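You operate a simulated robot arm through the tools that you are given. There is no shell and no other tool. Be economical: measure what you need, move in short steps, check, and stop when the job is done.

Carry out the task below with a simulated two-armed robot. There is one attempt and no reset: what you move stays moved.

## Task
Take the padded block and put it on the grey dish. Open the right bench cupboard door, fetch the block from the top of the long bench and set it on the top bench cupboard shelf and shut the door again. Put the oak block on the shelf of the packing table away on the upper shelf under the workbench. Count the red caps on the top of the blue cabinet, then put as many of the dowels from the top of the blue cabinet on the top of the steel rack. Pick up the white spray bottle with one hand, pass it to the other hand and put it on the shelf of the panel cart. Pull the upper blue drawer open. Do these in any order. Set down upright: white spray bottle.

It is judged by the outcome, as a careful person would: the job done as asked, and still so three seconds after it is handed in. It fails if anything else is knocked over, pushed out of place, dropped, spilled or broken. A push-on lid holds only when it is set on centred and level and pressed home; a screw cap is set on level and turned clockwise until tight.

## Robot
Two 7-joint arms with two-finger parallel grippers on one trunk, on a base that drives. Base frame: it is fixed to the floor where the robot stands at the start and does not move with it; the origin is under the middle of the robot, x ahead of it, y to its left, z up. Units: m, degrees, N and s.
The left shoulder is at the start at [0.06, 0.189, 1.203], the right one opposite. With the tool pointing down near the work surface each hand reaches from about 0.1 to 0.36 m from the robot's upright axis, wherever it stands, measured 20 degrees to its own side. Places, roughly: block (16x5x3 cm) [-0.1, -1.5, 0.9]; dowel [-3.25, 5.25, 1]; grey dish (13x10x2 cm) [0.6, -0.4, 0.9]; oak block (10x6x4 cm) [-1, 2.3, 0.4]; padded block (9x5x5 cm) [0.5, 0.2, 0.9]; red cap (3x3x3 cm) [-3.2, 5.4, 0.9]; red cap (4x4x3 cm) [-3.3, 5.1, 0.9]; right bench cupboard door [0.4, -0.2, 0.5]; shelf of the panel cart [-0.9, 4.1, 0.2]; top bench cupboard shelf [0.7, 0, 0.5]; top of the steel rack [-8.1, 5.8, 0.8]; upper blue drawer [-3.4, 5.4, 0.7]; upper shelf under the workbench [-5, 7.8, 0.4]; white spray bottle [-4.75, 4.75, 0.5]. Payload 3.43 kg a hand.
Tool frame (each hand has its own): the origin (TCP) lies between the finger pads and is the grasp point; the fingertips stand 0.03 m ahead of it; z points along the fingers, y is the line along which they close. The gripper opens to 0.094 m. The fingers are 0.028 m wide and 0.01 m thick; the gripper's body (0.05 by 0.096 m) begins 0.055 m behind the TCP.
Orientation is told as [roll, pitch, yaw] about the base's x, y, z axes, in that order, counted from this pose: with the fingers straight down and closing along the base's y, the tool's x points along the base's -x, its y along +y and its z along -z.

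## Interface
- The arms move only by the tool step_arm. It takes "left_series", "right_series" or both (then of equal length, played together; a hand with none holds still); each is a list of rows, each a list of 7 numbers: the shift along the tool's x, y, z in m, then the turn, a rotation vector about the tool's x, y, z in degrees, then the opening, from 0 (shut) to 1 (fully open). In form: [[tx, ty, tz, ax, ay, az, hand], ...]. A call has 1 to 10 rows; each row is the pose to reach, as a shift and turn from the pose commanded when the call began, along the tool's axes at that moment. A row lasts 0.2 s, in which the tool goes at most 0.05 m and 8.6 degrees; a call with a longer step from one row to the next is refused whole, and so is a gripper value outside its range. Where a pose cannot be reached the arm comes as near as it can. A force on the tool above 40 N (or 10 N above the force at the start of the call, whichever is more), or a blocked arm, ends the call early, and 0.2 s more pass. The fingers move at their own pace (about 0.153 m/s each) and stop on an object; they squeeze with about 25 N. The grip force told is the motor's: it shows also when the fingers shut on nothing. Time passes only in rows, and 0.2 s behind the last, so rows that repeat a pose let the fingers close. It gives the time, the measured TCP pose, the force on the tool (base axes), the opening and the grip force at its end, in the units of the frame above (readings bear some noise), with the torque about the TCP (base axes, N m) and any sound that the robot's microphone picked up.
- Cameras (640 x 400 px; columns grow to the right, rows downward): "scene" is now at [-0.0138, -0.0182, 1.7239]; the picture's right is [-0.40, -0.92, 0.00], its down [-0.86, 0.37, -0.36] and it looks along [0.33, -0.14, -0.93] (base axes); focal length 261 px, centre (320, 200). "left" rides on the left gripper at [0.076, -0.014, -0.102] in its tool frame; the picture's right is [0.18, 0.98, 0.00], its down [-0.75, 0.14, -0.64] and it looks along [-0.63, 0.12, 0.77] (tool axes); focal length 243 px, centre (320, 200). "right" rides on the right gripper at [0.076, 0.014, -0.103] in its tool frame; the picture's right is [-0.18, 0.98, 0.00], its down [-0.75, -0.14, -0.64] and it looks along [-0.63, -0.12, 0.77] (tool axes); focal length 243 px, centre (320, 200). There is no depth. A picture from a camera that has moved, and an enlarged one, comes with that camera's place and axes in the base frame and with its lens. The place of the scene camera against the robot may be out by one fixed shift of up to 0.012 m in any direction.
- capture(camera): a new picture of that camera. It takes no simulated time.
- slide_trunk(by): slides the trunk up (or, below 0, down) by that many m; the arms and the scene camera ride with it, the base frame stays. It gives what a move gives, with no picture.
- base_move(legs): drives the robot by 1 to 6 legs, each [ahead, left, turn to the left] in m, m and degrees, along the robot's own axes; the way and the turn of a leg run together, so that a leg with both is an arc; at most 1.5 m and 180 degrees a leg. The arms and the cameras ride along, it lands a little off, and it stops where it bumps. It gives what a move gives.
- pan_tilt(pan, tilt): turns the head with the scene camera to pan (to the left, within 86 degrees either way) and tilt (down, from -29 to 69), counted from straight ahead of the robot. It gives what a move gives.
- zoom(camera, box): a new picture of the part [left, top, right, bottom] of that camera's present view, enlarged. It takes no simulated time.
- hand_in(): hands the job in; it is judged then, once.

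Go step by step. Nothing tells you exact positions but the pictures and the camera data: compare them with the known pose of the tool, close in by small moves and look again before you grip or let go. The budget is 483 turns and 246 pictures, counting those below and the enlarged ones. Unless the task says otherwise, let go and move clear before handing in.

The tools are called after ">>>" as a command line: name --argument value ..., lists and objects as JSON in quotes. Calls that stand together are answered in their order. step_arm: Moves the arms, as the interface text tells. Its arguments: {"type":"object","properties":{"left_series":{"type":"array"},"right_series":{"type":"array"}},"required":[]} The other tools are called the same way: slide_trunk (by) slides the trunk up or down; base_move (legs) drives the base; pan_tilt (pan, tilt) turns the head that bears the scene camera; capture (camera) takes a picture; zoom (camera, box) takes an enlarged picture of a part of a camera's view; hand_in () hands the job in.

At the start:

```text
time: 0.0
left_position: [0.4138, -0.0266, 1.122]
left_tcp_rot: [0.0, 0.0, -0.1]
left_contact_force: [0.9, 0.4, -0.5]
left_torque: [0.01, 0.02, -0.03]
left_grip_width: 0.094
left_finger_force: 0.1
right_position: [0.2845, -0.2997, 1.1691]
right_tcp_rot: [0.0, 0.0, 0.1]
right_contact_force: [-0.5, -0.7, 0.0]
right_torque: [-0.01, 0.03, 0.0]
right_grip_width: 0.094
right_finger_force: 0.0
trunk travel left (down, up): [-0.875, 0.115]
robot x, y, heading: [0.0004, -0.004, -0.3]
head pan, tilt: [-23.3, 68.8]
```

scene: 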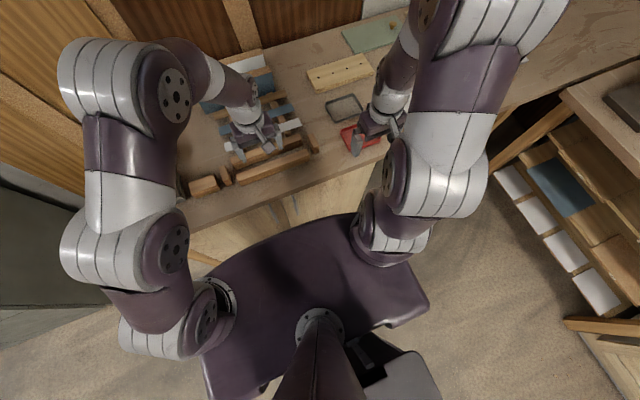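
right: 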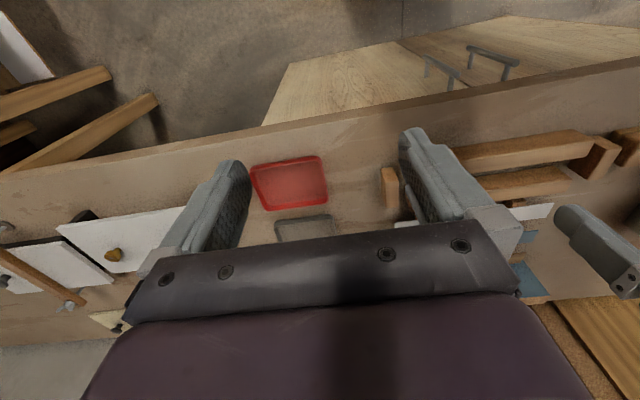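
left: 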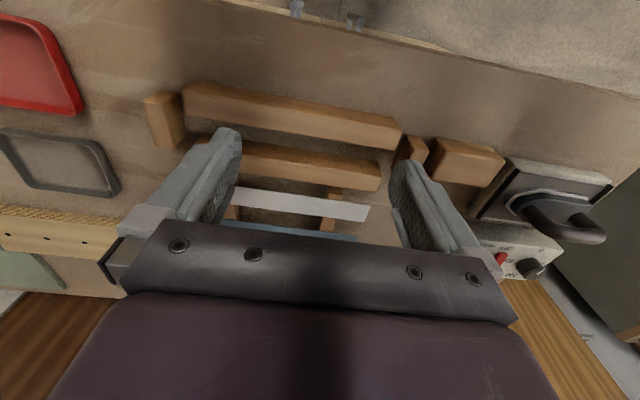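

I see the bench in front with a red tray, a dark grey dish and several wooden pieces. I'll look ahead with the head to locate the padded block and the dish better.

>>> pan_tilt --pan 0 --tilt 50

>>> capture --camera "scene"

```text
time: 0.9
left_position: [0.4118, -0.0262, 1.122]
left_tcp_rot: [-0.1, 0.0, 0.1]
left_contact_force: [0.1, 0.1, 0.6]
left_torque: [0.01, 0.01, -0.02]
left_grip_width: 0.094
left_finger_force: 0.0
right_position: [0.2853, -0.3, 1.1687]
right_tcp_rot: [0.0, 0.0, 0.0]
right_contact_force: [0.3, 0.4, 0.2]
right_torque: [-0.01, -0.01, 0.04]
right_grip_width: 0.0938
right_finger_force: 0.1
trunk travel left (down, up): [-0.875, 0.115]
robot x, y, heading: [0.0, -0.0005, -0.1]
head pan, tilt: [0.0, 50.0]
```

```text
242 pictures are left
camera scene: at [0.0118, 0.0038, 1.7458], right [0.0, -1.0, 0.0], down [-0.77, 0.0, -0.64], along [0.64, 0.0, -0.77], focal length 261 px, centre (320, 200)
```

scene: 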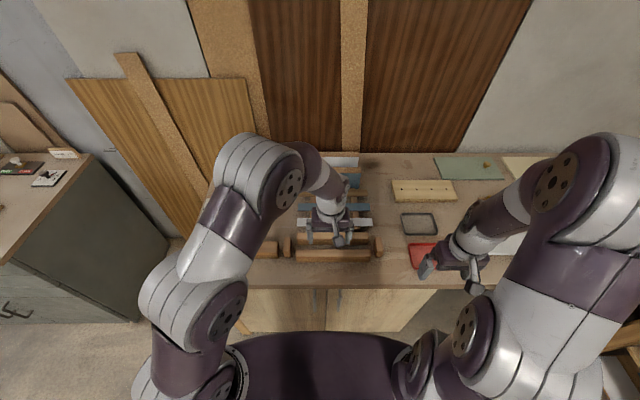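

>>> zoom --camera "scene" --box '[200, 140, 360, 340]'

>>> zoom --camera "scene" --box '[320, 140, 560, 340]'

```text
2.00 times, centred on (280, 240) of scene
camera zoom: at [0.0118, 0.0038, 1.7458], right [0.0, -1.0, 0.0], down [-0.77, 0.0, -0.64], along [0.64, 0.0, -0.77], focal length 521 px, centre (400, 120)
```

zoom: 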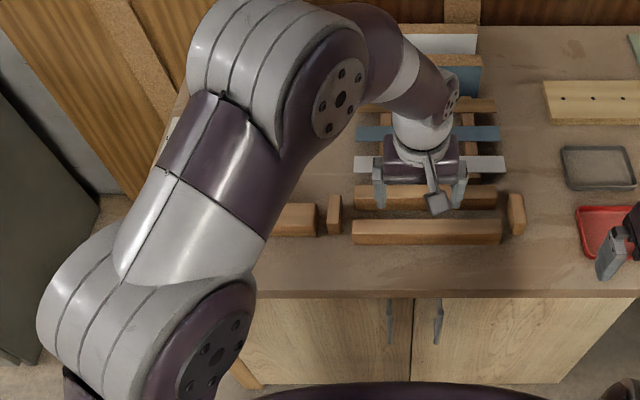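

```text
2.00 times, centred on (440, 240) of scene
camera zoom: at [0.0118, 0.0038, 1.7458], right [0.0, -1.0, 0.0], down [-0.77, 0.0, -0.64], along [0.64, 0.0, -0.77], focal length 521 px, centre (80, 120)
```

zoom: 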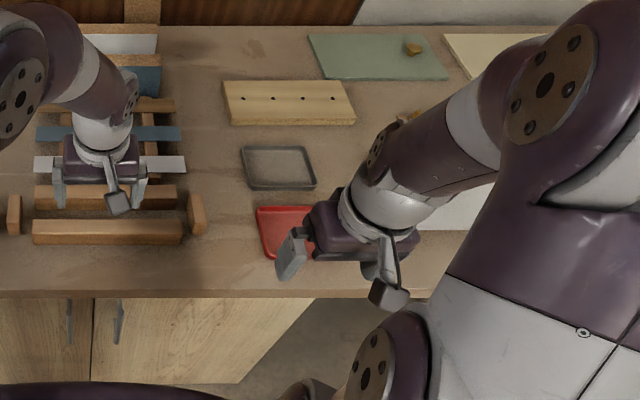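

The padded block is near (0.475, 0.207) with its length along y, and the grey dish is near (0.60, -0.39). I'll bring the left hand over the block while turning it 90° so the fingers close along x.

>>> step_arm --left_series '[[0, 0.04, 0, 0, 0, 8.5, 1], [-0.01, 0.08, 0, 0, 0, 17, 1], [-0.02, 0.12, 0, 0, 0, 25.5, 1], [-0.03, 0.16, 0, 0, 0, 34, 1], [-0.04, 0.2, 0, 0, 0, 42.5, 1], [-0.05, 0.22, 0, 0, 0, 51, 1], [-0.06, 0.235, 0, 0, 0, 59.5, 1], [-0.06, 0.235, 0, 0, 0, 68, 1], [-0.06, 0.235, 0, 0, 0, 76.5, 1], [-0.06, 0.235, 0, 0, 0, 85, 1]]'

>>> capture --camera "left"

>>> capture --camera "scene"

```text
time: 3.1
left_position: [0.4727, 0.2079, 1.1221]
left_tcp_rot: [-0.1, 0.0, -85.1]
left_contact_force: [-0.8, -0.2, -0.1]
left_torque: [-0.03, 0.01, 0.04]
left_grip_width: 0.0941
left_finger_force: 0.0
right_position: [0.2851, -0.2989, 1.1693]
right_tcp_rot: [0.0, 0.1, 0.0]
right_contact_force: [0.2, 0.3, 0.6]
right_torque: [0.03, -0.02, 0.03]
right_grip_width: 0.0938
right_finger_force: 0.1
trunk travel left (down, up): [-0.875, 0.115]
robot x, y, heading: [-0.0014, 0.0015, -0.1]
head pan, tilt: [0.0, 50.0]
```

```text
239 pictures are left
camera left: at [0.4516, 0.2831, 1.2238], right [0.96, 0.27, 0.0], down [0.2, -0.74, 0.64], along [0.17, -0.62, -0.77], focal length 243 px, centre (320, 200)
```

left: 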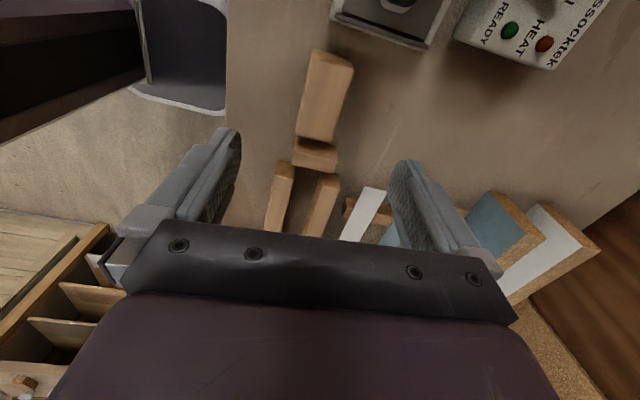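

```text
238 pictures are left
camera scene: at [0.012, 0.0043, 1.7458], right [0.0, -1.0, 0.0], down [-0.77, 0.0, -0.64], along [0.64, 0.0, -0.77], focal length 261 px, centre (320, 200)
```

scene: 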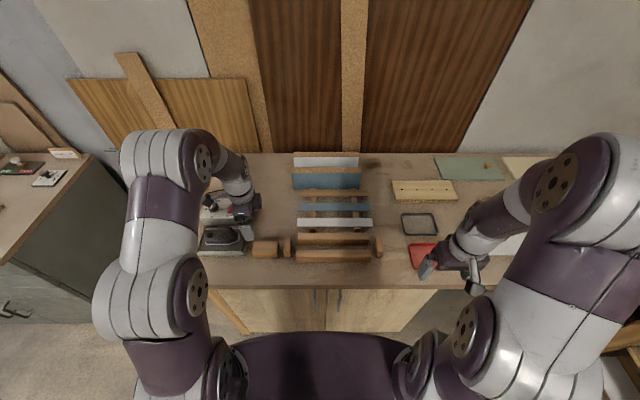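

>>> zoom --camera "left" --box '[240, 20, 420, 180]'

>>> zoom --camera "scene" --box '[190, 190, 290, 270]'

```text
2.50 times, centred on (330, 100) of left
camera zoom: at [0.4516, 0.2831, 1.2238], right [0.96, 0.27, 0.0], down [0.2, -0.74, 0.64], along [0.17, -0.62, -0.77], focal length 606 px, centre (295, 450)
```

zoom: 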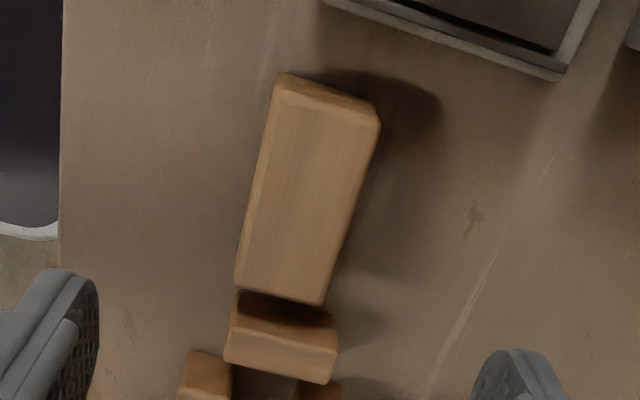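

```text
5.00 times, centred on (240, 230) of scene
camera zoom: at [0.012, 0.0043, 1.7458], right [0.0, -1.0, 0.0], down [-0.77, 0.0, -0.64], along [0.64, 0.0, -0.77], focal length 1304 px, centre (720, 50)
```

zoom: 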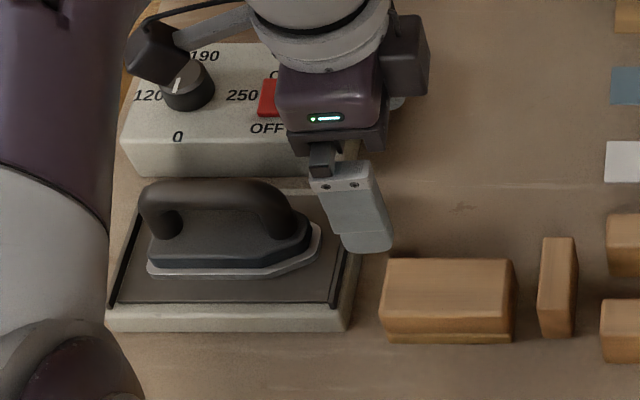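

The block sits square to the bench at about (0.480, 0.190), and the yaw needs 5° more. I'll descend over it with the fingers open and stop above the bench.

>>> step_arm --left_series '[[-0.0186, 0.0055, 0.04, 0, 0, 4.9, 1], [-0.0186, 0.0055, 0.08, 0, 0, 4.9, 1], [-0.0186, 0.0055, 0.12, 0, 0, 4.9, 1], [-0.0186, 0.0055, 0.15, 0, 0, 4.9, 1], [-0.0186, 0.0055, 0.17, 0, 0, 4.9, 1], [-0.0186, 0.0055, 0.185, 0, 0, 4.9, 1], [-0.0186, 0.0055, 0.195, 0, 0, 4.9, 1]]'

>>> capture --camera "left"

>>> capture --camera "scene"

```text
time: 4.7
left_position: [0.4786, 0.1897, 0.9303]
left_tcp_rot: [0.3, 0.0, -89.9]
left_contact_force: [1.3, 1.3, 15.4]
left_torque: [0.02, 0.73, -0.17]
left_grip_width: 0.0936
left_finger_force: 0.0
right_position: [0.2815, -0.2987, 1.1702]
right_tcp_rot: [-0.1, -0.2, 0.0]
right_contact_force: [0.3, 1.0, 0.1]
right_torque: [0.0, 0.02, 0.01]
right_grip_width: 0.094
right_finger_force: 0.0
trunk travel left (down, up): [-0.875, 0.115]
robot x, y, heading: [-0.002, 0.002, 0.1]
head pan, tilt: [0.0, 50.0]
```

```text
235 pictures are left
camera left: at [0.464, 0.2667, 1.0315], right [0.98, 0.19, 0.01], down [0.14, -0.75, 0.64], along [0.12, -0.63, -0.77], focal length 243 px, centre (320, 200)
```

left: 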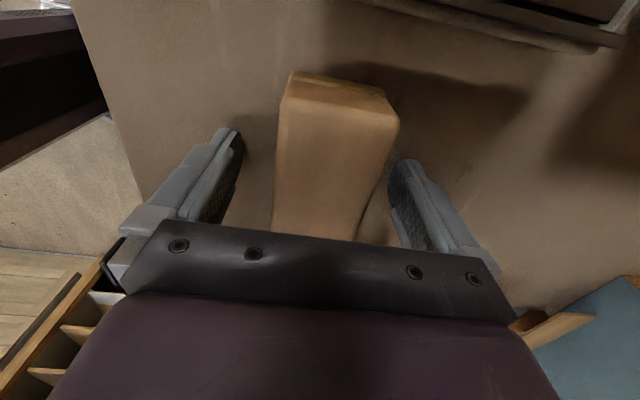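

```text
234 pictures are left
camera scene: at [0.0086, 0.0035, 1.7463], right [0.0, -1.0, 0.0], down [-0.76, 0.0, -0.64], along [0.64, 0.0, -0.76], focal length 261 px, centre (320, 200)
```

scene: 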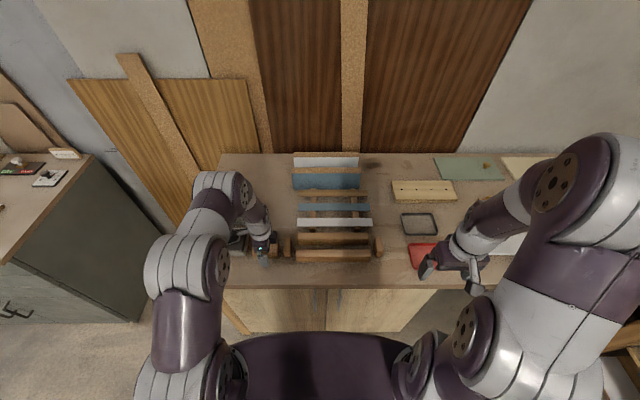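

The fingertips touched the bench (top at about z 0.90). I'll raise by 1 cm and close on the block.

>>> step_arm --left_series '[[0, 0, -0.01, 0, 0, 0, 1], [0, 0, -0.01, 0, 0, 0, 0.6], [0, 0, -0.01, 0, 0, 0, 0.4], [0, 0, -0.01, 0, 0, 0, 0.3], [0, 0, -0.01, 0, 0, 0, 0.3]]'

>>> capture --camera "left"

```text
time: 5.9
left_position: [0.4779, 0.1904, 0.9383]
left_tcp_rot: [-0.1, 0.0, -89.9]
left_contact_force: [0.5, 0.4, 0.5]
left_torque: [-0.02, 0.02, -0.02]
left_grip_width: 0.0519
left_finger_force: 25.3
right_position: [0.284, -0.2993, 1.1692]
right_tcp_rot: [0.0, 0.1, 0.0]
right_contact_force: [-0.5, -0.2, -0.6]
right_torque: [0.02, -0.01, -0.01]
right_grip_width: 0.094
right_finger_force: 0.1
trunk travel left (down, up): [-0.875, 0.115]
robot x, y, heading: [-0.0022, -0.0022, 0.1]
head pan, tilt: [0.0, 50.0]
```

```text
233 pictures are left
camera left: at [0.4644, 0.2669, 1.0392], right [0.98, 0.19, 0.0], down [0.14, -0.75, 0.64], along [0.12, -0.63, -0.77], focal length 243 px, centre (320, 200)
```

left: 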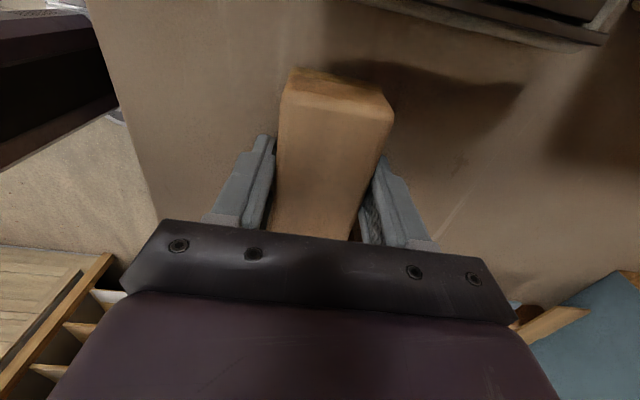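

The padded block is held. I'll lift it and look right to check the room for sliding the base sideways towards the dish.

>>> step_arm --left_series '[[0, 0, -0.04, 0, 0, 0, 0.3], [0, 0, -0.08, 0, 0, 0, 0.3], [0, 0, -0.12, 0, 0, 0, 0.3], [0, 0, -0.16, 0, 0, 0, 0.3]]'

>>> pan_tilt --pan -70 --tilt 35

>>> capture --camera "scene"

```text
time: 6.9
left_position: [0.4781, 0.1902, 1.1007]
left_tcp_rot: [0.0, 0.1, -90.0]
left_contact_force: [0.5, -0.3, -0.7]
left_torque: [-0.02, -0.04, 0.01]
left_grip_width: 0.0281
left_finger_force: 0.0
right_position: [0.2844, -0.2998, 1.168]
right_tcp_rot: [0.2, -0.1, 0.1]
right_contact_force: [0.0, 0.4, -1.3]
right_torque: [-0.03, 0.0, 0.0]
right_grip_width: 0.0941
right_finger_force: 0.1
trunk travel left (down, up): [-0.875, 0.115]
robot x, y, heading: [0.0049, -0.0029, 0.1]
head pan, tilt: [0.0, 50.0]
```

```text
time: 8.3
left_position: [0.4779, 0.1897, 1.0978]
left_tcp_rot: [-0.1, 0.0, -90.0]
left_contact_force: [0.2, 0.8, 0.9]
left_torque: [0.0, 0.04, -0.03]
left_grip_width: 0.0281
left_finger_force: 0.1
right_position: [0.2845, -0.2998, 1.1692]
right_tcp_rot: [0.1, 0.0, 0.0]
right_contact_force: [-0.1, 0.2, 0.0]
right_torque: [0.0, 0.01, 0.0]
right_grip_width: 0.094
right_finger_force: 0.1
trunk travel left (down, up): [-0.875, 0.115]
robot x, y, heading: [-0.0013, 0.0021, 0.2]
head pan, tilt: [-70.0, 35.0]
```

```text
232 pictures are left
camera scene: at [-0.0347, -0.0787, 1.7676], right [-0.94, -0.34, 0.0], down [-0.2, 0.54, -0.82], along [0.28, -0.77, -0.57], focal length 261 px, centre (320, 200)
```

scene: 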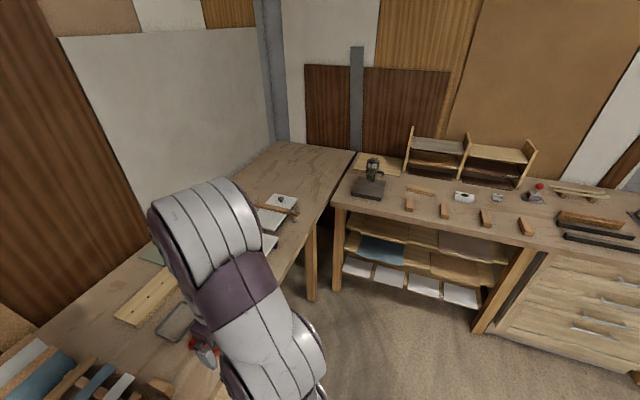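

The grip slipped during the lift: the opening reads 0.028, so the block is no longer held. I'll look at where it is now.

>>> pan_tilt --pan 0 --tilt 50

>>> zoom --camera "scene" --box '[190, 190, 290, 270]'

>>> capture --camera "left"

```text
time: 9.7
left_position: [0.4793, 0.1899, 1.0987]
left_tcp_rot: [0.0, -0.1, -89.7]
left_contact_force: [-0.7, -0.5, -0.8]
left_torque: [0.02, 0.0, 0.01]
left_grip_width: 0.0284
left_finger_force: 0.1
right_position: [0.2837, -0.2995, 1.1693]
right_tcp_rot: [0.0, 0.0, 0.0]
right_contact_force: [-0.1, 0.7, -0.5]
right_torque: [-0.01, 0.01, -0.02]
right_grip_width: 0.0939
right_finger_force: 0.1
trunk travel left (down, up): [-0.875, 0.115]
robot x, y, heading: [-0.0019, 0.003, 0.0]
head pan, tilt: [0.0, 50.0]
```

```text
5.00 times, centred on (240, 230) of scene
camera zoom: at [0.0118, 0.0039, 1.7458], right [0.0, -1.0, 0.0], down [-0.77, 0.0, -0.64], along [0.64, 0.0, -0.77], focal length 1304 px, centre (720, 50)
```

zoom: 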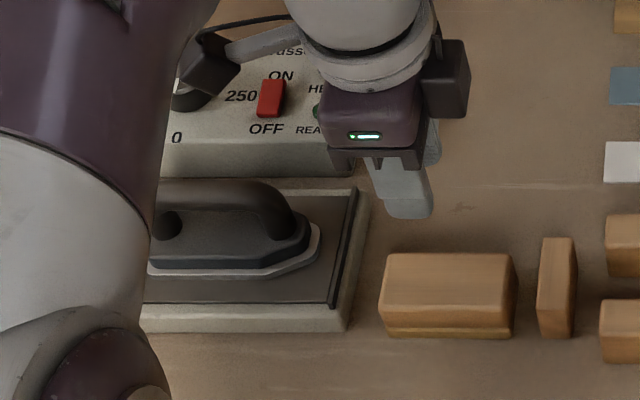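

```text
230 pictures are left
camera left: at [0.4644, 0.2658, 1.1997], right [0.98, 0.19, 0.0], down [0.14, -0.75, 0.64], along [0.12, -0.63, -0.77], focal length 243 px, centre (320, 200)
```

left: 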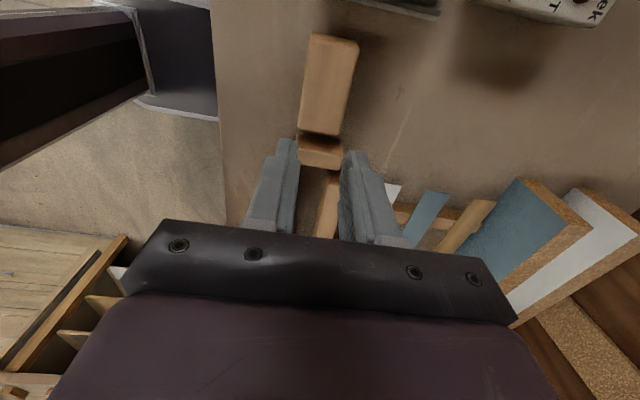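

The block sits where it was, undisturbed, so it slid out between the fingers. I'll grip again with a full-shut command and lift slowly.

>>> step_arm --left_series '[[0, 0, 0.0, 0, 0, 0, 1], [0, 0, 0.0, 0, 0, 0, 1], [0, 0, 0.05, 0, 0, 0, 1], [0, 0, 0.1, 0, 0, 0, 1], [0, 0, 0.13, 0, 0, 0, 1], [0, 0, 0.15, 0, 0, 0, 1], [0, 0, 0.163, 0, 0, 0, 1], [0, 0, 0.163, 0, 0, 0, 0], [0, 0, 0.163, 0, 0, 0, 0], [0, 0, 0.163, 0, 0, 0, 0]]'

>>> step_arm --left_series '[[0, 0, 0, 0, 0, 0, 0], [0, 0, -0.003, 0, 0, 0, 0], [0, 0, -0.006, 0, 0, 0, 0], [0, 0, -0.01, 0, 0, 0, 0]]'

>>> capture --camera "left"

```text
time: 11.9
left_position: [0.4789, 0.1907, 0.9349]
left_tcp_rot: [0.1, 0.1, -89.9]
left_contact_force: [-0.4, 1.4, 0.5]
left_torque: [-0.01, 0.0, 0.0]
left_grip_width: 0.052
left_finger_force: 24.8
right_position: [0.2841, -0.2993, 1.1692]
right_tcp_rot: [-0.1, -0.1, 0.0]
right_contact_force: [-0.6, -0.1, 0.1]
right_torque: [0.01, 0.01, -0.01]
right_grip_width: 0.0938
right_finger_force: 0.1
trunk travel left (down, up): [-0.875, 0.115]
robot x, y, heading: [0.0009, 0.0014, 0.0]
head pan, tilt: [0.0, 50.0]
```

```text
time: 12.9
left_position: [0.4781, 0.1901, 0.946]
left_tcp_rot: [0.0, -0.1, -89.9]
left_contact_force: [-0.2, 0.5, -1.6]
left_torque: [0.02, -0.02, 0.02]
left_grip_width: 0.0521
left_finger_force: 24.7
right_position: [0.2852, -0.2989, 1.1683]
right_tcp_rot: [0.0, 0.0, 0.0]
right_contact_force: [0.9, -0.1, 0.1]
right_torque: [0.01, -0.02, 0.03]
right_grip_width: 0.0938
right_finger_force: 0.1
trunk travel left (down, up): [-0.875, 0.115]
robot x, y, heading: [-0.0034, 0.0003, -0.2]
head pan, tilt: [0.0, 50.0]
```

```text
229 pictures are left
camera left: at [0.4646, 0.2666, 1.0463], right [0.98, 0.19, 0.0], down [0.14, -0.75, 0.64], along [0.12, -0.63, -0.77], focal length 243 px, centre (320, 200)
```

left: 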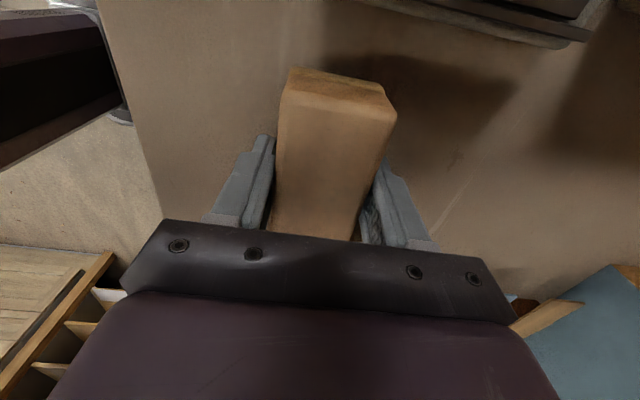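

It's lifting so far. I'll continue slowly.

>>> step_arm --left_series '[[0, 0, -0.008, 0, 0, 0, 0], [0, 0, -0.018, 0, 0, 0, 0], [0, 0, -0.03, 0, 0, 0, 0], [0, 0, -0.045, 0, 0, 0, 0], [0, 0, -0.06, 0, 0, 0, 0], [0, 0, -0.08, 0, 0, 0, 0], [0, 0, -0.1, 0, 0, 0, 0]]'

>>> capture --camera "left"

```text
time: 14.5
left_position: [0.4785, 0.1898, 1.0454]
left_tcp_rot: [-0.1, -0.1, -89.8]
left_contact_force: [-1.3, 0.6, -1.1]
left_torque: [-0.01, -0.02, -0.04]
left_grip_width: 0.052
left_finger_force: 25.3
right_position: [0.2833, -0.2991, 1.1688]
right_tcp_rot: [0.0, 0.0, 0.0]
right_contact_force: [-0.1, -0.2, -0.6]
right_torque: [-0.02, 0.02, -0.03]
right_grip_width: 0.0938
right_finger_force: 0.0
trunk travel left (down, up): [-0.875, 0.115]
robot x, y, heading: [-0.0027, -0.0014, -0.1]
head pan, tilt: [0.0, 50.0]
```

```text
228 pictures are left
camera left: at [0.4644, 0.2661, 1.1465], right [0.98, 0.19, 0.0], down [0.14, -0.75, 0.64], along [0.12, -0.63, -0.77], focal length 243 px, centre (320, 200)
```

left: 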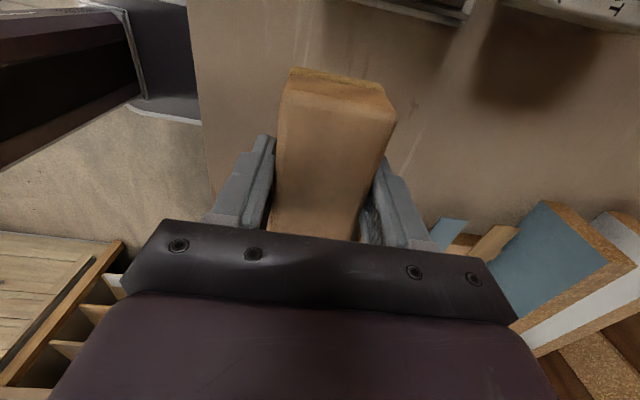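

The block is held firmly. I'll raise it higher, then strafe right about 0.35 m.

>>> step_arm --left_series '[[0, 0, -0.01, 0, 0, 0, 0], [0, 0, -0.03, 0, 0, 0, 0], [0, 0, -0.05, 0, 0, 0, 0], [0, 0, -0.08, 0, 0, 0, 0], [0, 0, -0.11, 0, 0, 0, 0], [0, 0, -0.14, 0, 0, 0, 0], [0, 0, -0.16, 0, 0, 0, 0]]'

>>> base_move --legs '[[0, -0.1, 0], [0, -0.25, 0]]'

>>> capture --camera "scene"

```text
time: 16.1
left_position: [0.4805, 0.1886, 1.2068]
left_tcp_rot: [0.0, 0.0, -89.9]
left_contact_force: [0.7, 0.7, -0.8]
left_torque: [0.01, 0.01, -0.03]
left_grip_width: 0.052
left_finger_force: 25.1
right_position: [0.2829, -0.3, 1.1688]
right_tcp_rot: [0.1, 0.0, 0.0]
right_contact_force: [-0.4, 0.2, -0.3]
right_torque: [0.01, -0.01, -0.02]
right_grip_width: 0.094
right_finger_force: 0.1
trunk travel left (down, up): [-0.875, 0.115]
robot x, y, heading: [0.0019, -0.0002, 0.1]
head pan, tilt: [0.0, 50.0]
```

```text
time: 18.7
left_position: [0.4798, -0.1603, 1.2048]
left_tcp_rot: [0.0, 0.1, -89.9]
left_contact_force: [-0.2, -0.7, -1.8]
left_torque: [0.01, 0.0, 0.0]
left_grip_width: 0.0521
left_finger_force: 24.2
right_position: [0.2841, -0.649, 1.1676]
right_tcp_rot: [0.0, 0.1, 0.1]
right_contact_force: [-0.2, -0.2, 0.1]
right_torque: [0.04, -0.01, 0.03]
right_grip_width: 0.0941
right_finger_force: 0.0
trunk travel left (down, up): [-0.875, 0.115]
robot x, y, heading: [0.0008, -0.3517, 0.0]
head pan, tilt: [0.0, 50.0]
```

```text
227 pictures are left
camera scene: at [0.0121, -0.3453, 1.7458], right [0.0, -1.0, 0.0], down [-0.77, 0.0, -0.64], along [0.64, 0.0, -0.77], focal length 261 px, centre (320, 200)
```

scene: 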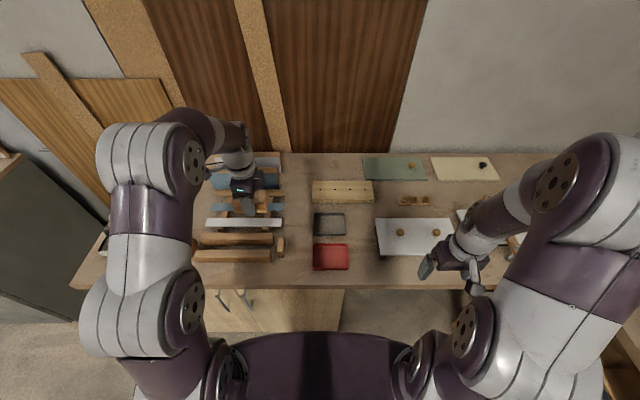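

The grey dish is at about (0.586, -0.384). I'll carry the block over it.

>>> step_arm --left_series '[[-0.015, 0.007, 0, 0, 0, 0, 0], [-0.045, 0.02, 0, 0, 0, 0, 0], [-0.08, 0.04, 0, 0, 0, 0, 0], [-0.115, 0.055, 0, 0, 0, 0, 0], [-0.15, 0.075, 0, 0, 0, 0, 0], [-0.185, 0.09, 0, 0, 0, 0, 0], [-0.21, 0.1, 0, 0, 0, 0, 0], [-0.224, 0.107, 0, 0, 0, 0, 0]]'

>>> capture --camera "scene"

>>> capture --camera "left"

```text
time: 20.5
left_position: [0.5265, -0.3363, 1.1656]
left_tcp_rot: [0.0, 0.0, -89.9]
left_contact_force: [-0.9, -0.3, -0.9]
left_torque: [0.0, -0.02, 0.0]
left_grip_width: 0.0517
left_finger_force: 24.9
left hand out of reach, approached as far as the arm can: row 3, 4, 5, 6, 7, 8
right_position: [0.2835, -0.6486, 1.1689]
right_tcp_rot: [0.0, 0.0, 0.0]
right_contact_force: [-0.4, -0.2, 0.0]
right_torque: [0.0, 0.01, 0.01]
right_grip_width: 0.0938
right_finger_force: 0.0
trunk travel left (down, up): [-0.875, 0.115]
robot x, y, heading: [-0.0018, -0.3481, 0.0]
head pan, tilt: [0.0, 50.0]
```

```text
226 pictures are left
camera scene: at [0.0115, -0.3458, 1.7458], right [0.0, -1.0, 0.0], down [-0.77, 0.0, -0.64], along [0.64, 0.0, -0.77], focal length 261 px, centre (320, 200)
```

scene: 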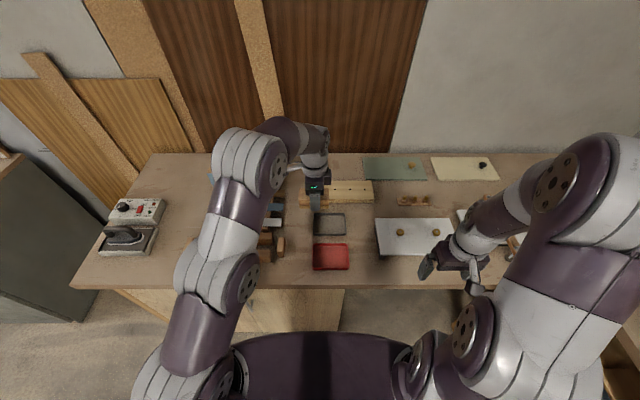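

```text
225 pictures are left
camera left: at [0.5119, -0.2591, 1.2663], right [0.98, 0.19, 0.0], down [0.14, -0.75, 0.64], along [0.12, -0.63, -0.77], focal length 243 px, centre (320, 200)
```

left: 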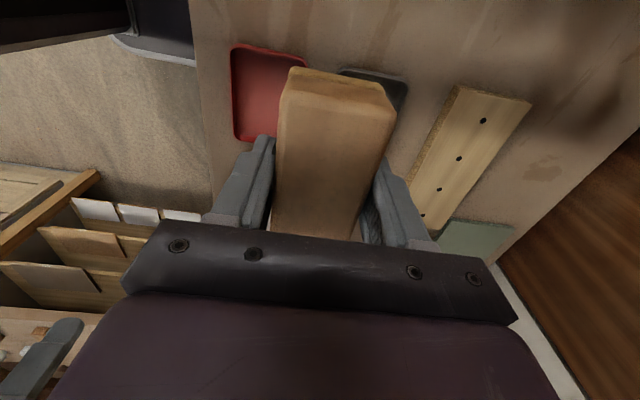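

The dish is just beyond reach from here. I'll strafe a bit further right so the left shoulder faces the dish.

>>> base_move --legs '[[0, -0.17, 0]]'

>>> step_arm --left_series '[[0.02, 0, 0.0, 0, 0, 0, 0], [0.05, 0, 0.02, 0, 0, 0, 0], [0.08, 0, 0.04, 0, 0, 0, 0], [0.1, 0, 0.06, 0, 0, 0, 0]]'

>>> capture --camera "scene"

```text
time: 21.9
left_position: [0.5274, -0.5017, 1.1647]
left_tcp_rot: [0.0, 0.0, -89.8]
left_contact_force: [0.2, 0.5, -0.9]
left_torque: [-0.04, -0.02, -0.03]
left_grip_width: 0.0518
left_finger_force: 24.6
right_position: [0.2842, -0.8169, 1.1699]
right_tcp_rot: [-0.1, 0.0, 0.2]
right_contact_force: [0.6, 1.4, 0.0]
right_torque: [-0.01, -0.01, 0.01]
right_grip_width: 0.094
right_finger_force: 0.0
trunk travel left (down, up): [-0.875, 0.115]
robot x, y, heading: [0.0015, -0.5202, 0.1]
head pan, tilt: [0.0, 50.0]
```

```text
time: 22.9
left_position: [0.5277, -0.4033, 1.103]
left_tcp_rot: [0.0, -0.1, -89.8]
left_contact_force: [-0.5, 0.7, 0.0]
left_torque: [-0.02, -0.06, 0.03]
left_grip_width: 0.0521
left_finger_force: 24.9
right_position: [0.2861, -0.8187, 1.1694]
right_tcp_rot: [0.0, 0.0, 0.1]
right_contact_force: [-0.5, 0.5, 0.1]
right_torque: [0.01, 0.01, -0.01]
right_grip_width: 0.0938
right_finger_force: 0.0
trunk travel left (down, up): [-0.875, 0.115]
robot x, y, heading: [0.0005, -0.523, 0.2]
head pan, tilt: [0.0, 50.0]
```

```text
224 pictures are left
camera scene: at [0.0126, -0.5147, 1.7458], right [0.0, -1.0, 0.0], down [-0.77, 0.0, -0.64], along [0.64, 0.0, -0.77], focal length 261 px, centre (320, 200)
```

scene: 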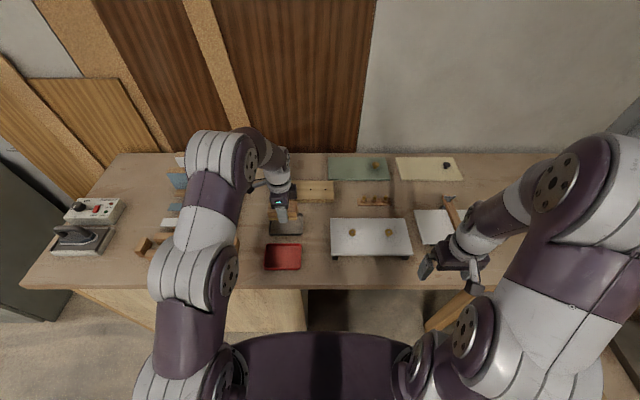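

>>> step_arm --left_series '[[0.005, 0.01, 0.02, 0, 0, 0, 0], [0.01, 0.03, 0.04, 0, 0, 0, 0], [0.02, 0.045, 0.06, 0, 0, 0, 0], [0.02, 0.058, 0.08, 0, 0, 0, 0]]'

>>> capture --camera "left"

>>> zoom --camera "scene" --box '[230, 160, 350, 280]'

```text
time: 23.9
left_position: [0.5869, -0.3843, 1.024]
left_tcp_rot: [0.0, 0.0, -89.8]
left_contact_force: [0.3, -0.3, -2.0]
left_torque: [-0.02, 0.04, 0.0]
left_grip_width: 0.0518
left_finger_force: 25.0
right_position: [0.2862, -0.8184, 1.1686]
right_tcp_rot: [0.1, 0.1, 0.1]
right_contact_force: [-0.1, 0.0, -0.3]
right_torque: [-0.03, 0.0, 0.02]
right_grip_width: 0.0941
right_finger_force: 0.2
trunk travel left (down, up): [-0.875, 0.115]
robot x, y, heading: [-0.0002, -0.5202, 0.2]
head pan, tilt: [0.0, 50.0]
```

```text
223 pictures are left
camera left: at [0.5718, -0.308, 1.1257], right [0.98, 0.19, 0.0], down [0.14, -0.75, 0.64], along [0.12, -0.63, -0.77], focal length 243 px, centre (320, 200)
```

left: 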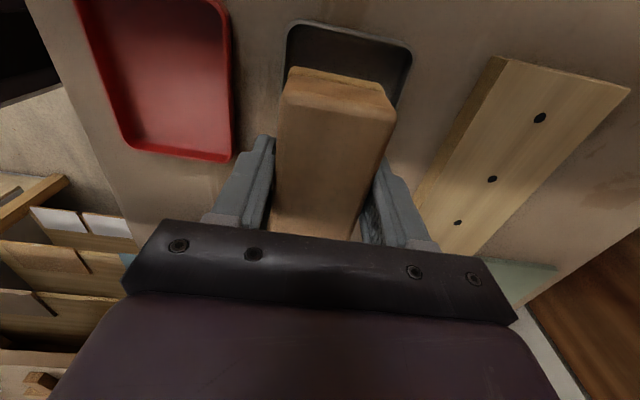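

```text
3.33 times, centred on (290, 220) of scene
camera zoom: at [0.0135, -0.5164, 1.7459], right [0.0, -1.0, 0.0], down [-0.77, 0.0, -0.64], along [0.64, 0.0, -0.77], focal length 869 px, centre (420, 133)
```

zoom: 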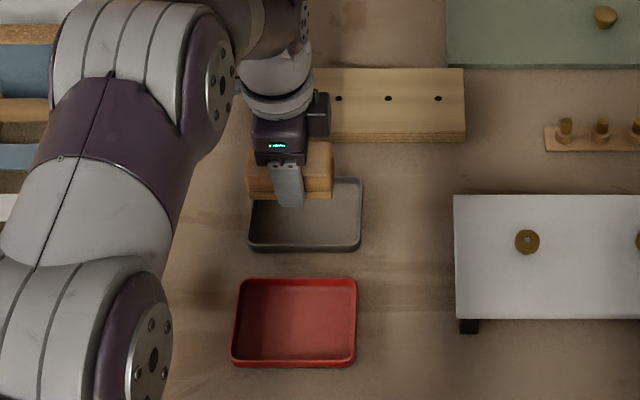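

The dish centre works out near (0.592, -0.387). I'll correct slightly and lower the block into it.

>>> step_arm --left_series '[[-0.003, 0.005, 0.015, 0, 0, 0, 0], [-0.003, 0.005, 0.035, 0, 0, 0, 0], [-0.003, 0.005, 0.05, 0, 0, 0, 0], [-0.003, 0.005, 0.062, 0, 0, 0, 0], [-0.003, 0.005, 0.072, 0, 0, 0, 0], [-0.003, 0.005, 0.078, 0, 0, 0, 0]]'

>>> zoom --camera "scene" --box '[230, 160, 350, 280]'

>>> capture --camera "left"

```text
time: 25.3
left_position: [0.5899, -0.3876, 0.9469]
left_tcp_rot: [0.0, 0.0, -89.8]
left_contact_force: [-0.8, -0.1, -1.3]
left_torque: [-0.03, -0.03, -0.02]
left_grip_width: 0.052
left_finger_force: 25.3
right_position: [0.2849, -0.8182, 1.1687]
right_tcp_rot: [0.0, 0.0, 0.1]
right_contact_force: [0.8, -0.5, -0.1]
right_torque: [0.02, -0.03, 0.01]
right_grip_width: 0.094
right_finger_force: 0.0
trunk travel left (down, up): [-0.875, 0.115]
robot x, y, heading: [0.0001, -0.5194, -0.1]
head pan, tilt: [0.0, 50.0]
```

```text
3.33 times, centred on (290, 220) of scene
camera zoom: at [0.0121, -0.5162, 1.7458], right [0.0, -1.0, 0.0], down [-0.77, 0.0, -0.64], along [0.64, 0.0, -0.77], focal length 869 px, centre (420, 133)
```

zoom: 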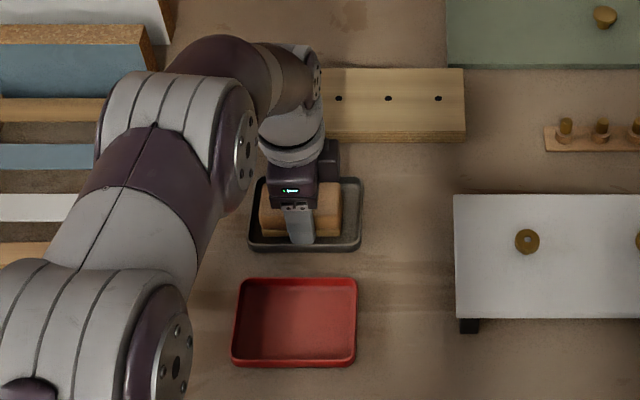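

```text
220 pictures are left
camera left: at [0.5751, -0.3114, 1.0481], right [0.98, 0.19, 0.0], down [0.14, -0.75, 0.64], along [0.12, -0.63, -0.77], focal length 243 px, centre (320, 200)
```

left: 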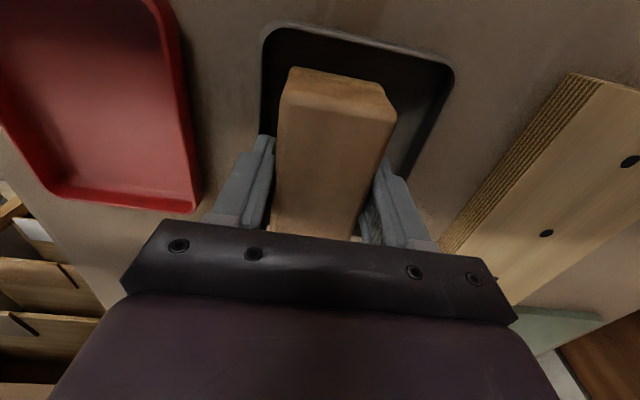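

>>> step_arm --left_series '[[-0.004, 0.007, 0, 0, 0, 0, 0], [-0.004, 0.007, 0.003, 0, 0, 0, 0], [-0.004, 0.007, 0.006, 0, 0, 0, 0]]'

>>> capture --camera "left"

```text
time: 26.1
left_position: [0.5952, -0.3911, 0.9408]
left_tcp_rot: [0.0, -0.1, -89.9]
left_contact_force: [-0.1, 0.3, -0.7]
left_torque: [-0.01, -0.01, -0.02]
left_grip_width: 0.0522
left_finger_force: 25.3
right_position: [0.285, -0.8191, 1.1674]
right_tcp_rot: [0.0, 0.0, 0.1]
right_contact_force: [0.1, 0.7, 0.0]
right_torque: [-0.03, 0.04, -0.02]
right_grip_width: 0.0936
right_finger_force: 0.1
trunk travel left (down, up): [-0.875, 0.115]
robot x, y, heading: [0.0035, -0.5187, 0.1]
head pan, tilt: [0.0, 50.0]
```

```text
219 pictures are left
camera left: at [0.5819, -0.315, 1.0419], right [0.98, 0.19, 0.0], down [0.14, -0.75, 0.64], along [0.12, -0.63, -0.77], focal length 243 px, centre (320, 200)
```

left: 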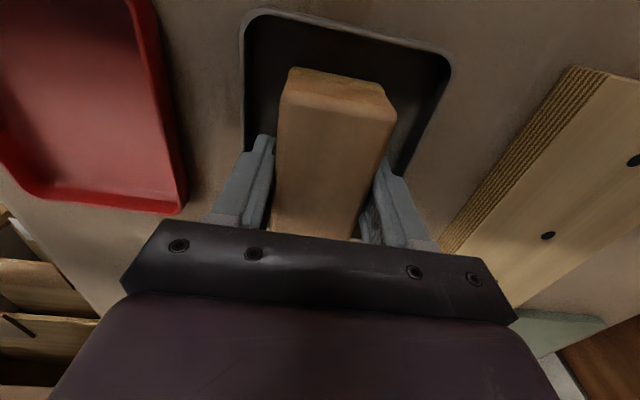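

Well centred now. I'll lower the last few millimetres, open slightly and rise.

>>> step_arm --left_series '[[0, 0, 0.002, 0, 0, 0, 0], [0, 0, 0.004, 0, 0, 0, 0], [0, 0, 0.004, 0, 0, 0, 0.68], [0, 0, 0.004, 0, 0, 0, 0.68], [0, 0, -0.01, 0, 0, 0, 0.68], [0, 0, -0.03, 0, 0, 0, 0.7], [0, 0, -0.06, 0, 0, 0, 0.8], [0, 0, -0.1, 0, 0, 0, 1]]'

>>> capture --camera "left"

```text
time: 27.9
left_position: [0.5959, -0.3901, 1.0435]
left_tcp_rot: [0.0, 0.1, -89.9]
left_contact_force: [-0.3, -0.9, 0.2]
left_torque: [0.01, -0.02, -0.03]
left_grip_width: 0.0942
left_finger_force: 0.0
right_position: [0.284, -0.8191, 1.1678]
right_tcp_rot: [0.0, 0.0, 0.1]
right_contact_force: [0.5, 0.8, -0.3]
right_torque: [0.01, -0.02, -0.01]
right_grip_width: 0.0942
right_finger_force: 0.1
trunk travel left (down, up): [-0.875, 0.115]
robot x, y, heading: [0.0022, -0.5212, -0.1]
head pan, tilt: [0.0, 50.0]
```

```text
218 pictures are left
camera left: at [0.581, -0.3148, 1.1433], right [0.98, 0.19, 0.0], down [0.14, -0.75, 0.64], along [0.12, -0.63, -0.77], focal length 243 px, centre (320, 200)
```

left: 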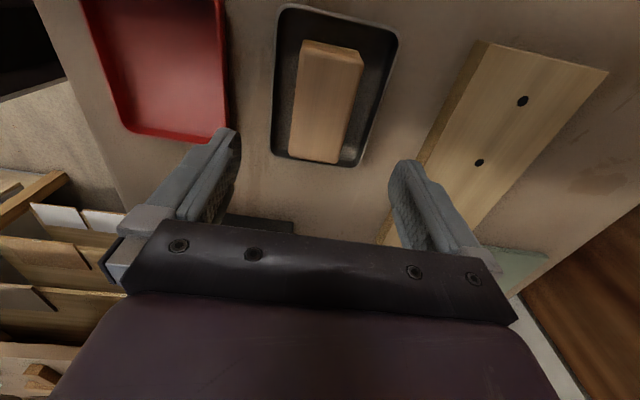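

The padded block lies in the grey dish. Next I'll raise the left hand and look both ways behind the robot before backing off to see the cupboard door.

>>> step_arm --left_series '[[0, 0, -0.05, 0, 0, 0, 1], [0, -0.05, -0.1, 0, 0, 0, 1], [0, -0.1, -0.14, 0, 0, 0, 1], [0, -0.15, -0.16, 0, 0, 0, 1], [0, -0.2, -0.16, 0, 0, 0, 1]]'

>>> pan_tilt --pan 86 --tilt 25

>>> capture --camera "scene"

>>> pan_tilt --pan -86 --tilt 25

>>> capture --camera "scene"

```text
refused: row 2 steps farther than a row can; nothing moved
```

```text
time: 29.5
left_position: [0.5973, -0.3913, 1.0412]
left_tcp_rot: [-0.1, 0.0, -89.8]
left_contact_force: [-0.1, 0.1, 0.3]
left_torque: [0.0, -0.02, 0.01]
left_grip_width: 0.0941
left_finger_force: 0.1
right_position: [0.2848, -0.8194, 1.1687]
right_tcp_rot: [0.1, 0.0, 0.1]
right_contact_force: [-0.5, 0.2, -0.1]
right_torque: [-0.01, -0.02, 0.02]
right_grip_width: 0.0939
right_finger_force: 0.1
trunk travel left (down, up): [-0.875, 0.115]
robot x, y, heading: [-0.0029, -0.5165, 0.2]
head pan, tilt: [85.9, 25.0]
```

```text
217 pictures are left
camera scene: at [-0.0585, -0.4245, 1.7833], right [1.0, -0.07, 0.0], down [-0.03, -0.42, -0.91], along [0.06, 0.9, -0.42], focal length 261 px, centre (320, 200)
```

scene: 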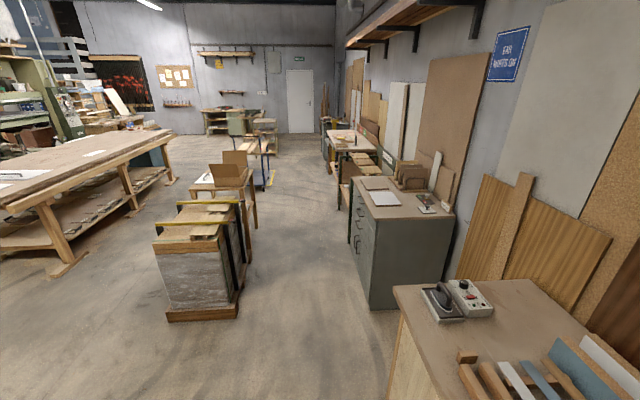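

```text
time: 32.1
left_position: [0.5956, -0.3908, 1.0421]
left_tcp_rot: [0.0, -0.1, -89.8]
left_contact_force: [0.0, 0.4, -1.0]
left_torque: [-0.03, -0.03, 0.0]
left_grip_width: 0.0938
left_finger_force: 0.0
right_position: [0.2852, -0.8191, 1.1692]
right_tcp_rot: [0.1, 0.0, 0.1]
right_contact_force: [-0.7, 0.2, 0.5]
right_torque: [0.02, -0.02, -0.02]
right_grip_width: 0.0942
right_finger_force: 0.1
trunk travel left (down, up): [-0.875, 0.115]
robot x, y, heading: [0.0016, -0.5213, 0.4]
head pan, tilt: [-85.9, 25.0]
```

```text
216 pictures are left
camera scene: at [-0.0583, -0.6083, 1.7833], right [-1.0, -0.07, 0.0], down [-0.03, 0.42, -0.91], along [0.07, -0.9, -0.42], focal length 261 px, centre (320, 200)
```

scene: 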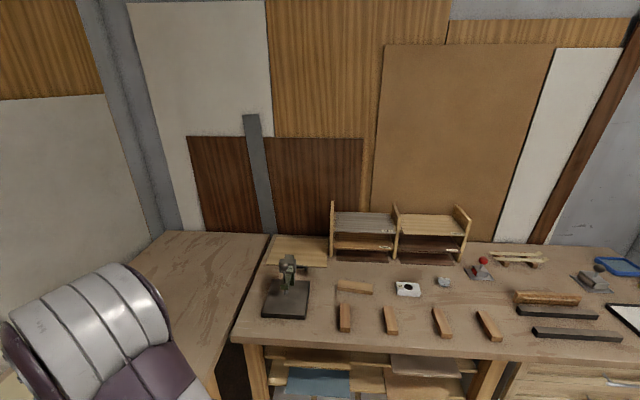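

I see the workshop. The 16 cm block on the long bench is the one lying lengthways at about (-0.15, -1.52), and the floor behind is free. I'll raise the left hand and back off to see the cupboard door.

>>> step_arm --left_series '[[0, 0, -0.045, 0, 0, 0, 1], [0, -0.03, -0.08, 0, 0, 0, 1], [0, -0.07, -0.1, 0, 0, 0, 1], [0, -0.11, -0.12, 0, 0, 0, 1], [0, -0.15, -0.13, 0, 0, 0, 1], [0, -0.2, -0.13, 0, 0, 0, 1]]'

>>> base_move --legs '[[-0.6, 0, 0], [0, 0.3, 0]]'

>>> slide_trunk --by -0.4

>>> pan_tilt --pan 0 --tilt 35

>>> capture --camera "scene"

```text
time: 33.5
left_position: [0.3928, -0.3918, 1.1699]
left_tcp_rot: [0.1, -0.1, -89.8]
left_contact_force: [0.1, 0.2, -0.5]
left_torque: [-0.03, -0.02, 0.02]
left_grip_width: 0.094
left_finger_force: 0.1
right_position: [0.2825, -0.8187, 1.1695]
right_tcp_rot: [0.0, -0.2, 0.1]
right_contact_force: [0.6, -0.1, 0.6]
right_torque: [-0.02, -0.03, 0.02]
right_grip_width: 0.0937
right_finger_force: 0.0
trunk travel left (down, up): [-0.875, 0.115]
robot x, y, heading: [0.0012, -0.5195, 0.1]
head pan, tilt: [-85.9, 25.0]
```

```text
time: 38.6
left_position: [-0.2075, -0.0926, 1.1706]
left_tcp_rot: [0.1, 0.0, -89.9]
left_contact_force: [-0.4, 0.2, 0.3]
left_torque: [-0.02, 0.01, 0.02]
left_grip_width: 0.094
left_finger_force: 0.0
right_position: [-0.3184, -0.5199, 1.1691]
right_tcp_rot: [0.0, 0.0, 0.1]
right_contact_force: [0.4, 0.8, 0.1]
right_torque: [0.01, -0.02, -0.01]
right_grip_width: 0.0938
right_finger_force: 0.0
trunk travel left (down, up): [-0.875, 0.115]
robot x, y, heading: [-0.6012, -0.2202, -0.3]
head pan, tilt: [-85.9, 25.0]
```

```text
time: 42.4
left_position: [-0.2086, -0.0912, 0.7692]
left_tcp_rot: [0.1, 0.0, -89.9]
left_contact_force: [0.5, -0.4, -0.4]
left_torque: [-0.02, -0.02, -0.03]
left_grip_width: 0.0942
left_finger_force: 0.1
right_position: [-0.3203, -0.5191, 0.7681]
right_tcp_rot: [0.1, 0.0, 0.1]
right_contact_force: [0.5, -0.8, -0.6]
right_torque: [0.0, -0.01, 0.0]
right_grip_width: 0.0945
right_finger_force: 0.0
trunk travel left (down, up): [-0.475, 0.515]
robot x, y, heading: [-0.6056, -0.2168, 0.2]
head pan, tilt: [-85.9, 25.0]
```

```text
time: 44.0
left_position: [-0.2089, -0.0929, 0.7699]
left_tcp_rot: [0.1, 0.0, -90.0]
left_contact_force: [-0.2, -0.2, 0.1]
left_torque: [0.02, 0.02, -0.01]
left_grip_width: 0.094
left_finger_force: 0.0
right_position: [-0.3195, -0.5177, 0.767]
right_tcp_rot: [0.0, 0.1, 0.0]
right_contact_force: [0.4, -0.9, 1.0]
right_torque: [-0.02, 0.03, -0.02]
right_grip_width: 0.094
right_finger_force: 0.0
trunk travel left (down, up): [-0.475, 0.515]
robot x, y, heading: [-0.6039, -0.2197, 0.1]
head pan, tilt: [0.0, 35.0]
```

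```text
215 pictures are left
camera scene: at [-0.5811, -0.216, 1.3676], right [0.0, -1.0, 0.0], down [-0.57, 0.0, -0.82], along [0.82, 0.0, -0.57], focal length 261 px, centre (320, 200)
```

scene: 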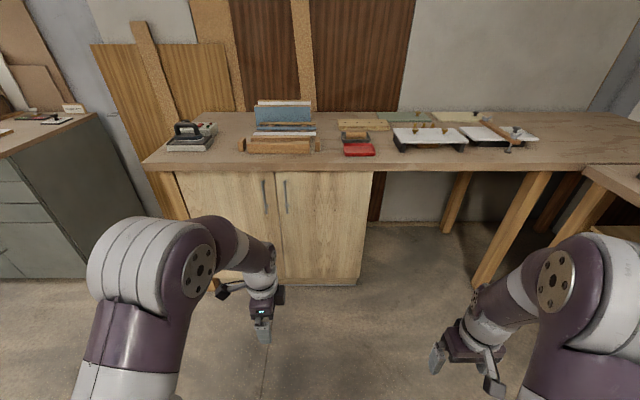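

>>> zoom --camera "scene" --box '[160, 140, 400, 290]'

>>> capture --camera "left"

```text
2.67 times, centred on (280, 215) of scene
camera zoom: at [-0.5811, -0.216, 1.3676], right [0.0, -1.0, 0.0], down [-0.57, 0.0, -0.82], along [0.82, 0.0, -0.57], focal length 695 px, centre (427, 160)
```

zoom: 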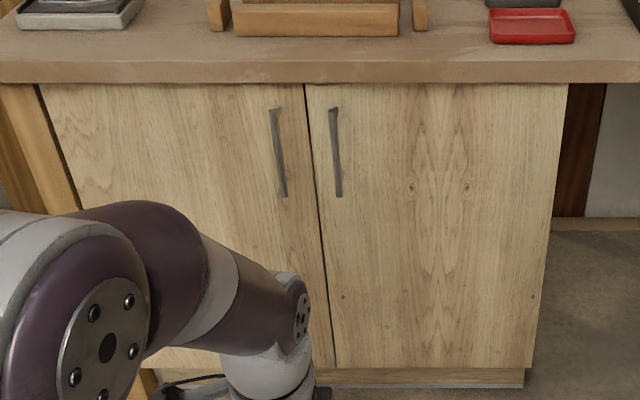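

```text
213 pictures are left
camera left: at [-0.2228, -0.0165, 0.8711], right [0.98, 0.19, 0.0], down [0.14, -0.75, 0.64], along [0.12, -0.63, -0.77], focal length 243 px, centre (320, 200)
```

left: 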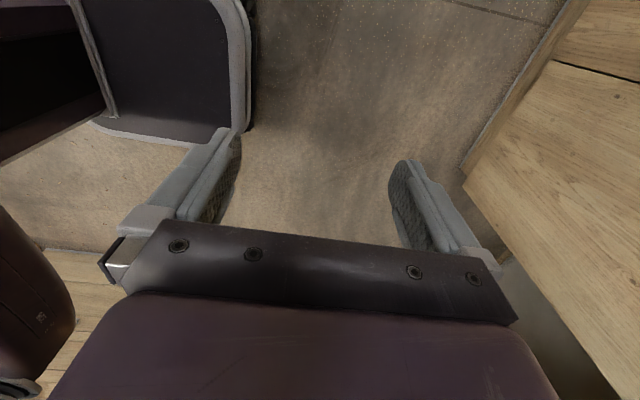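

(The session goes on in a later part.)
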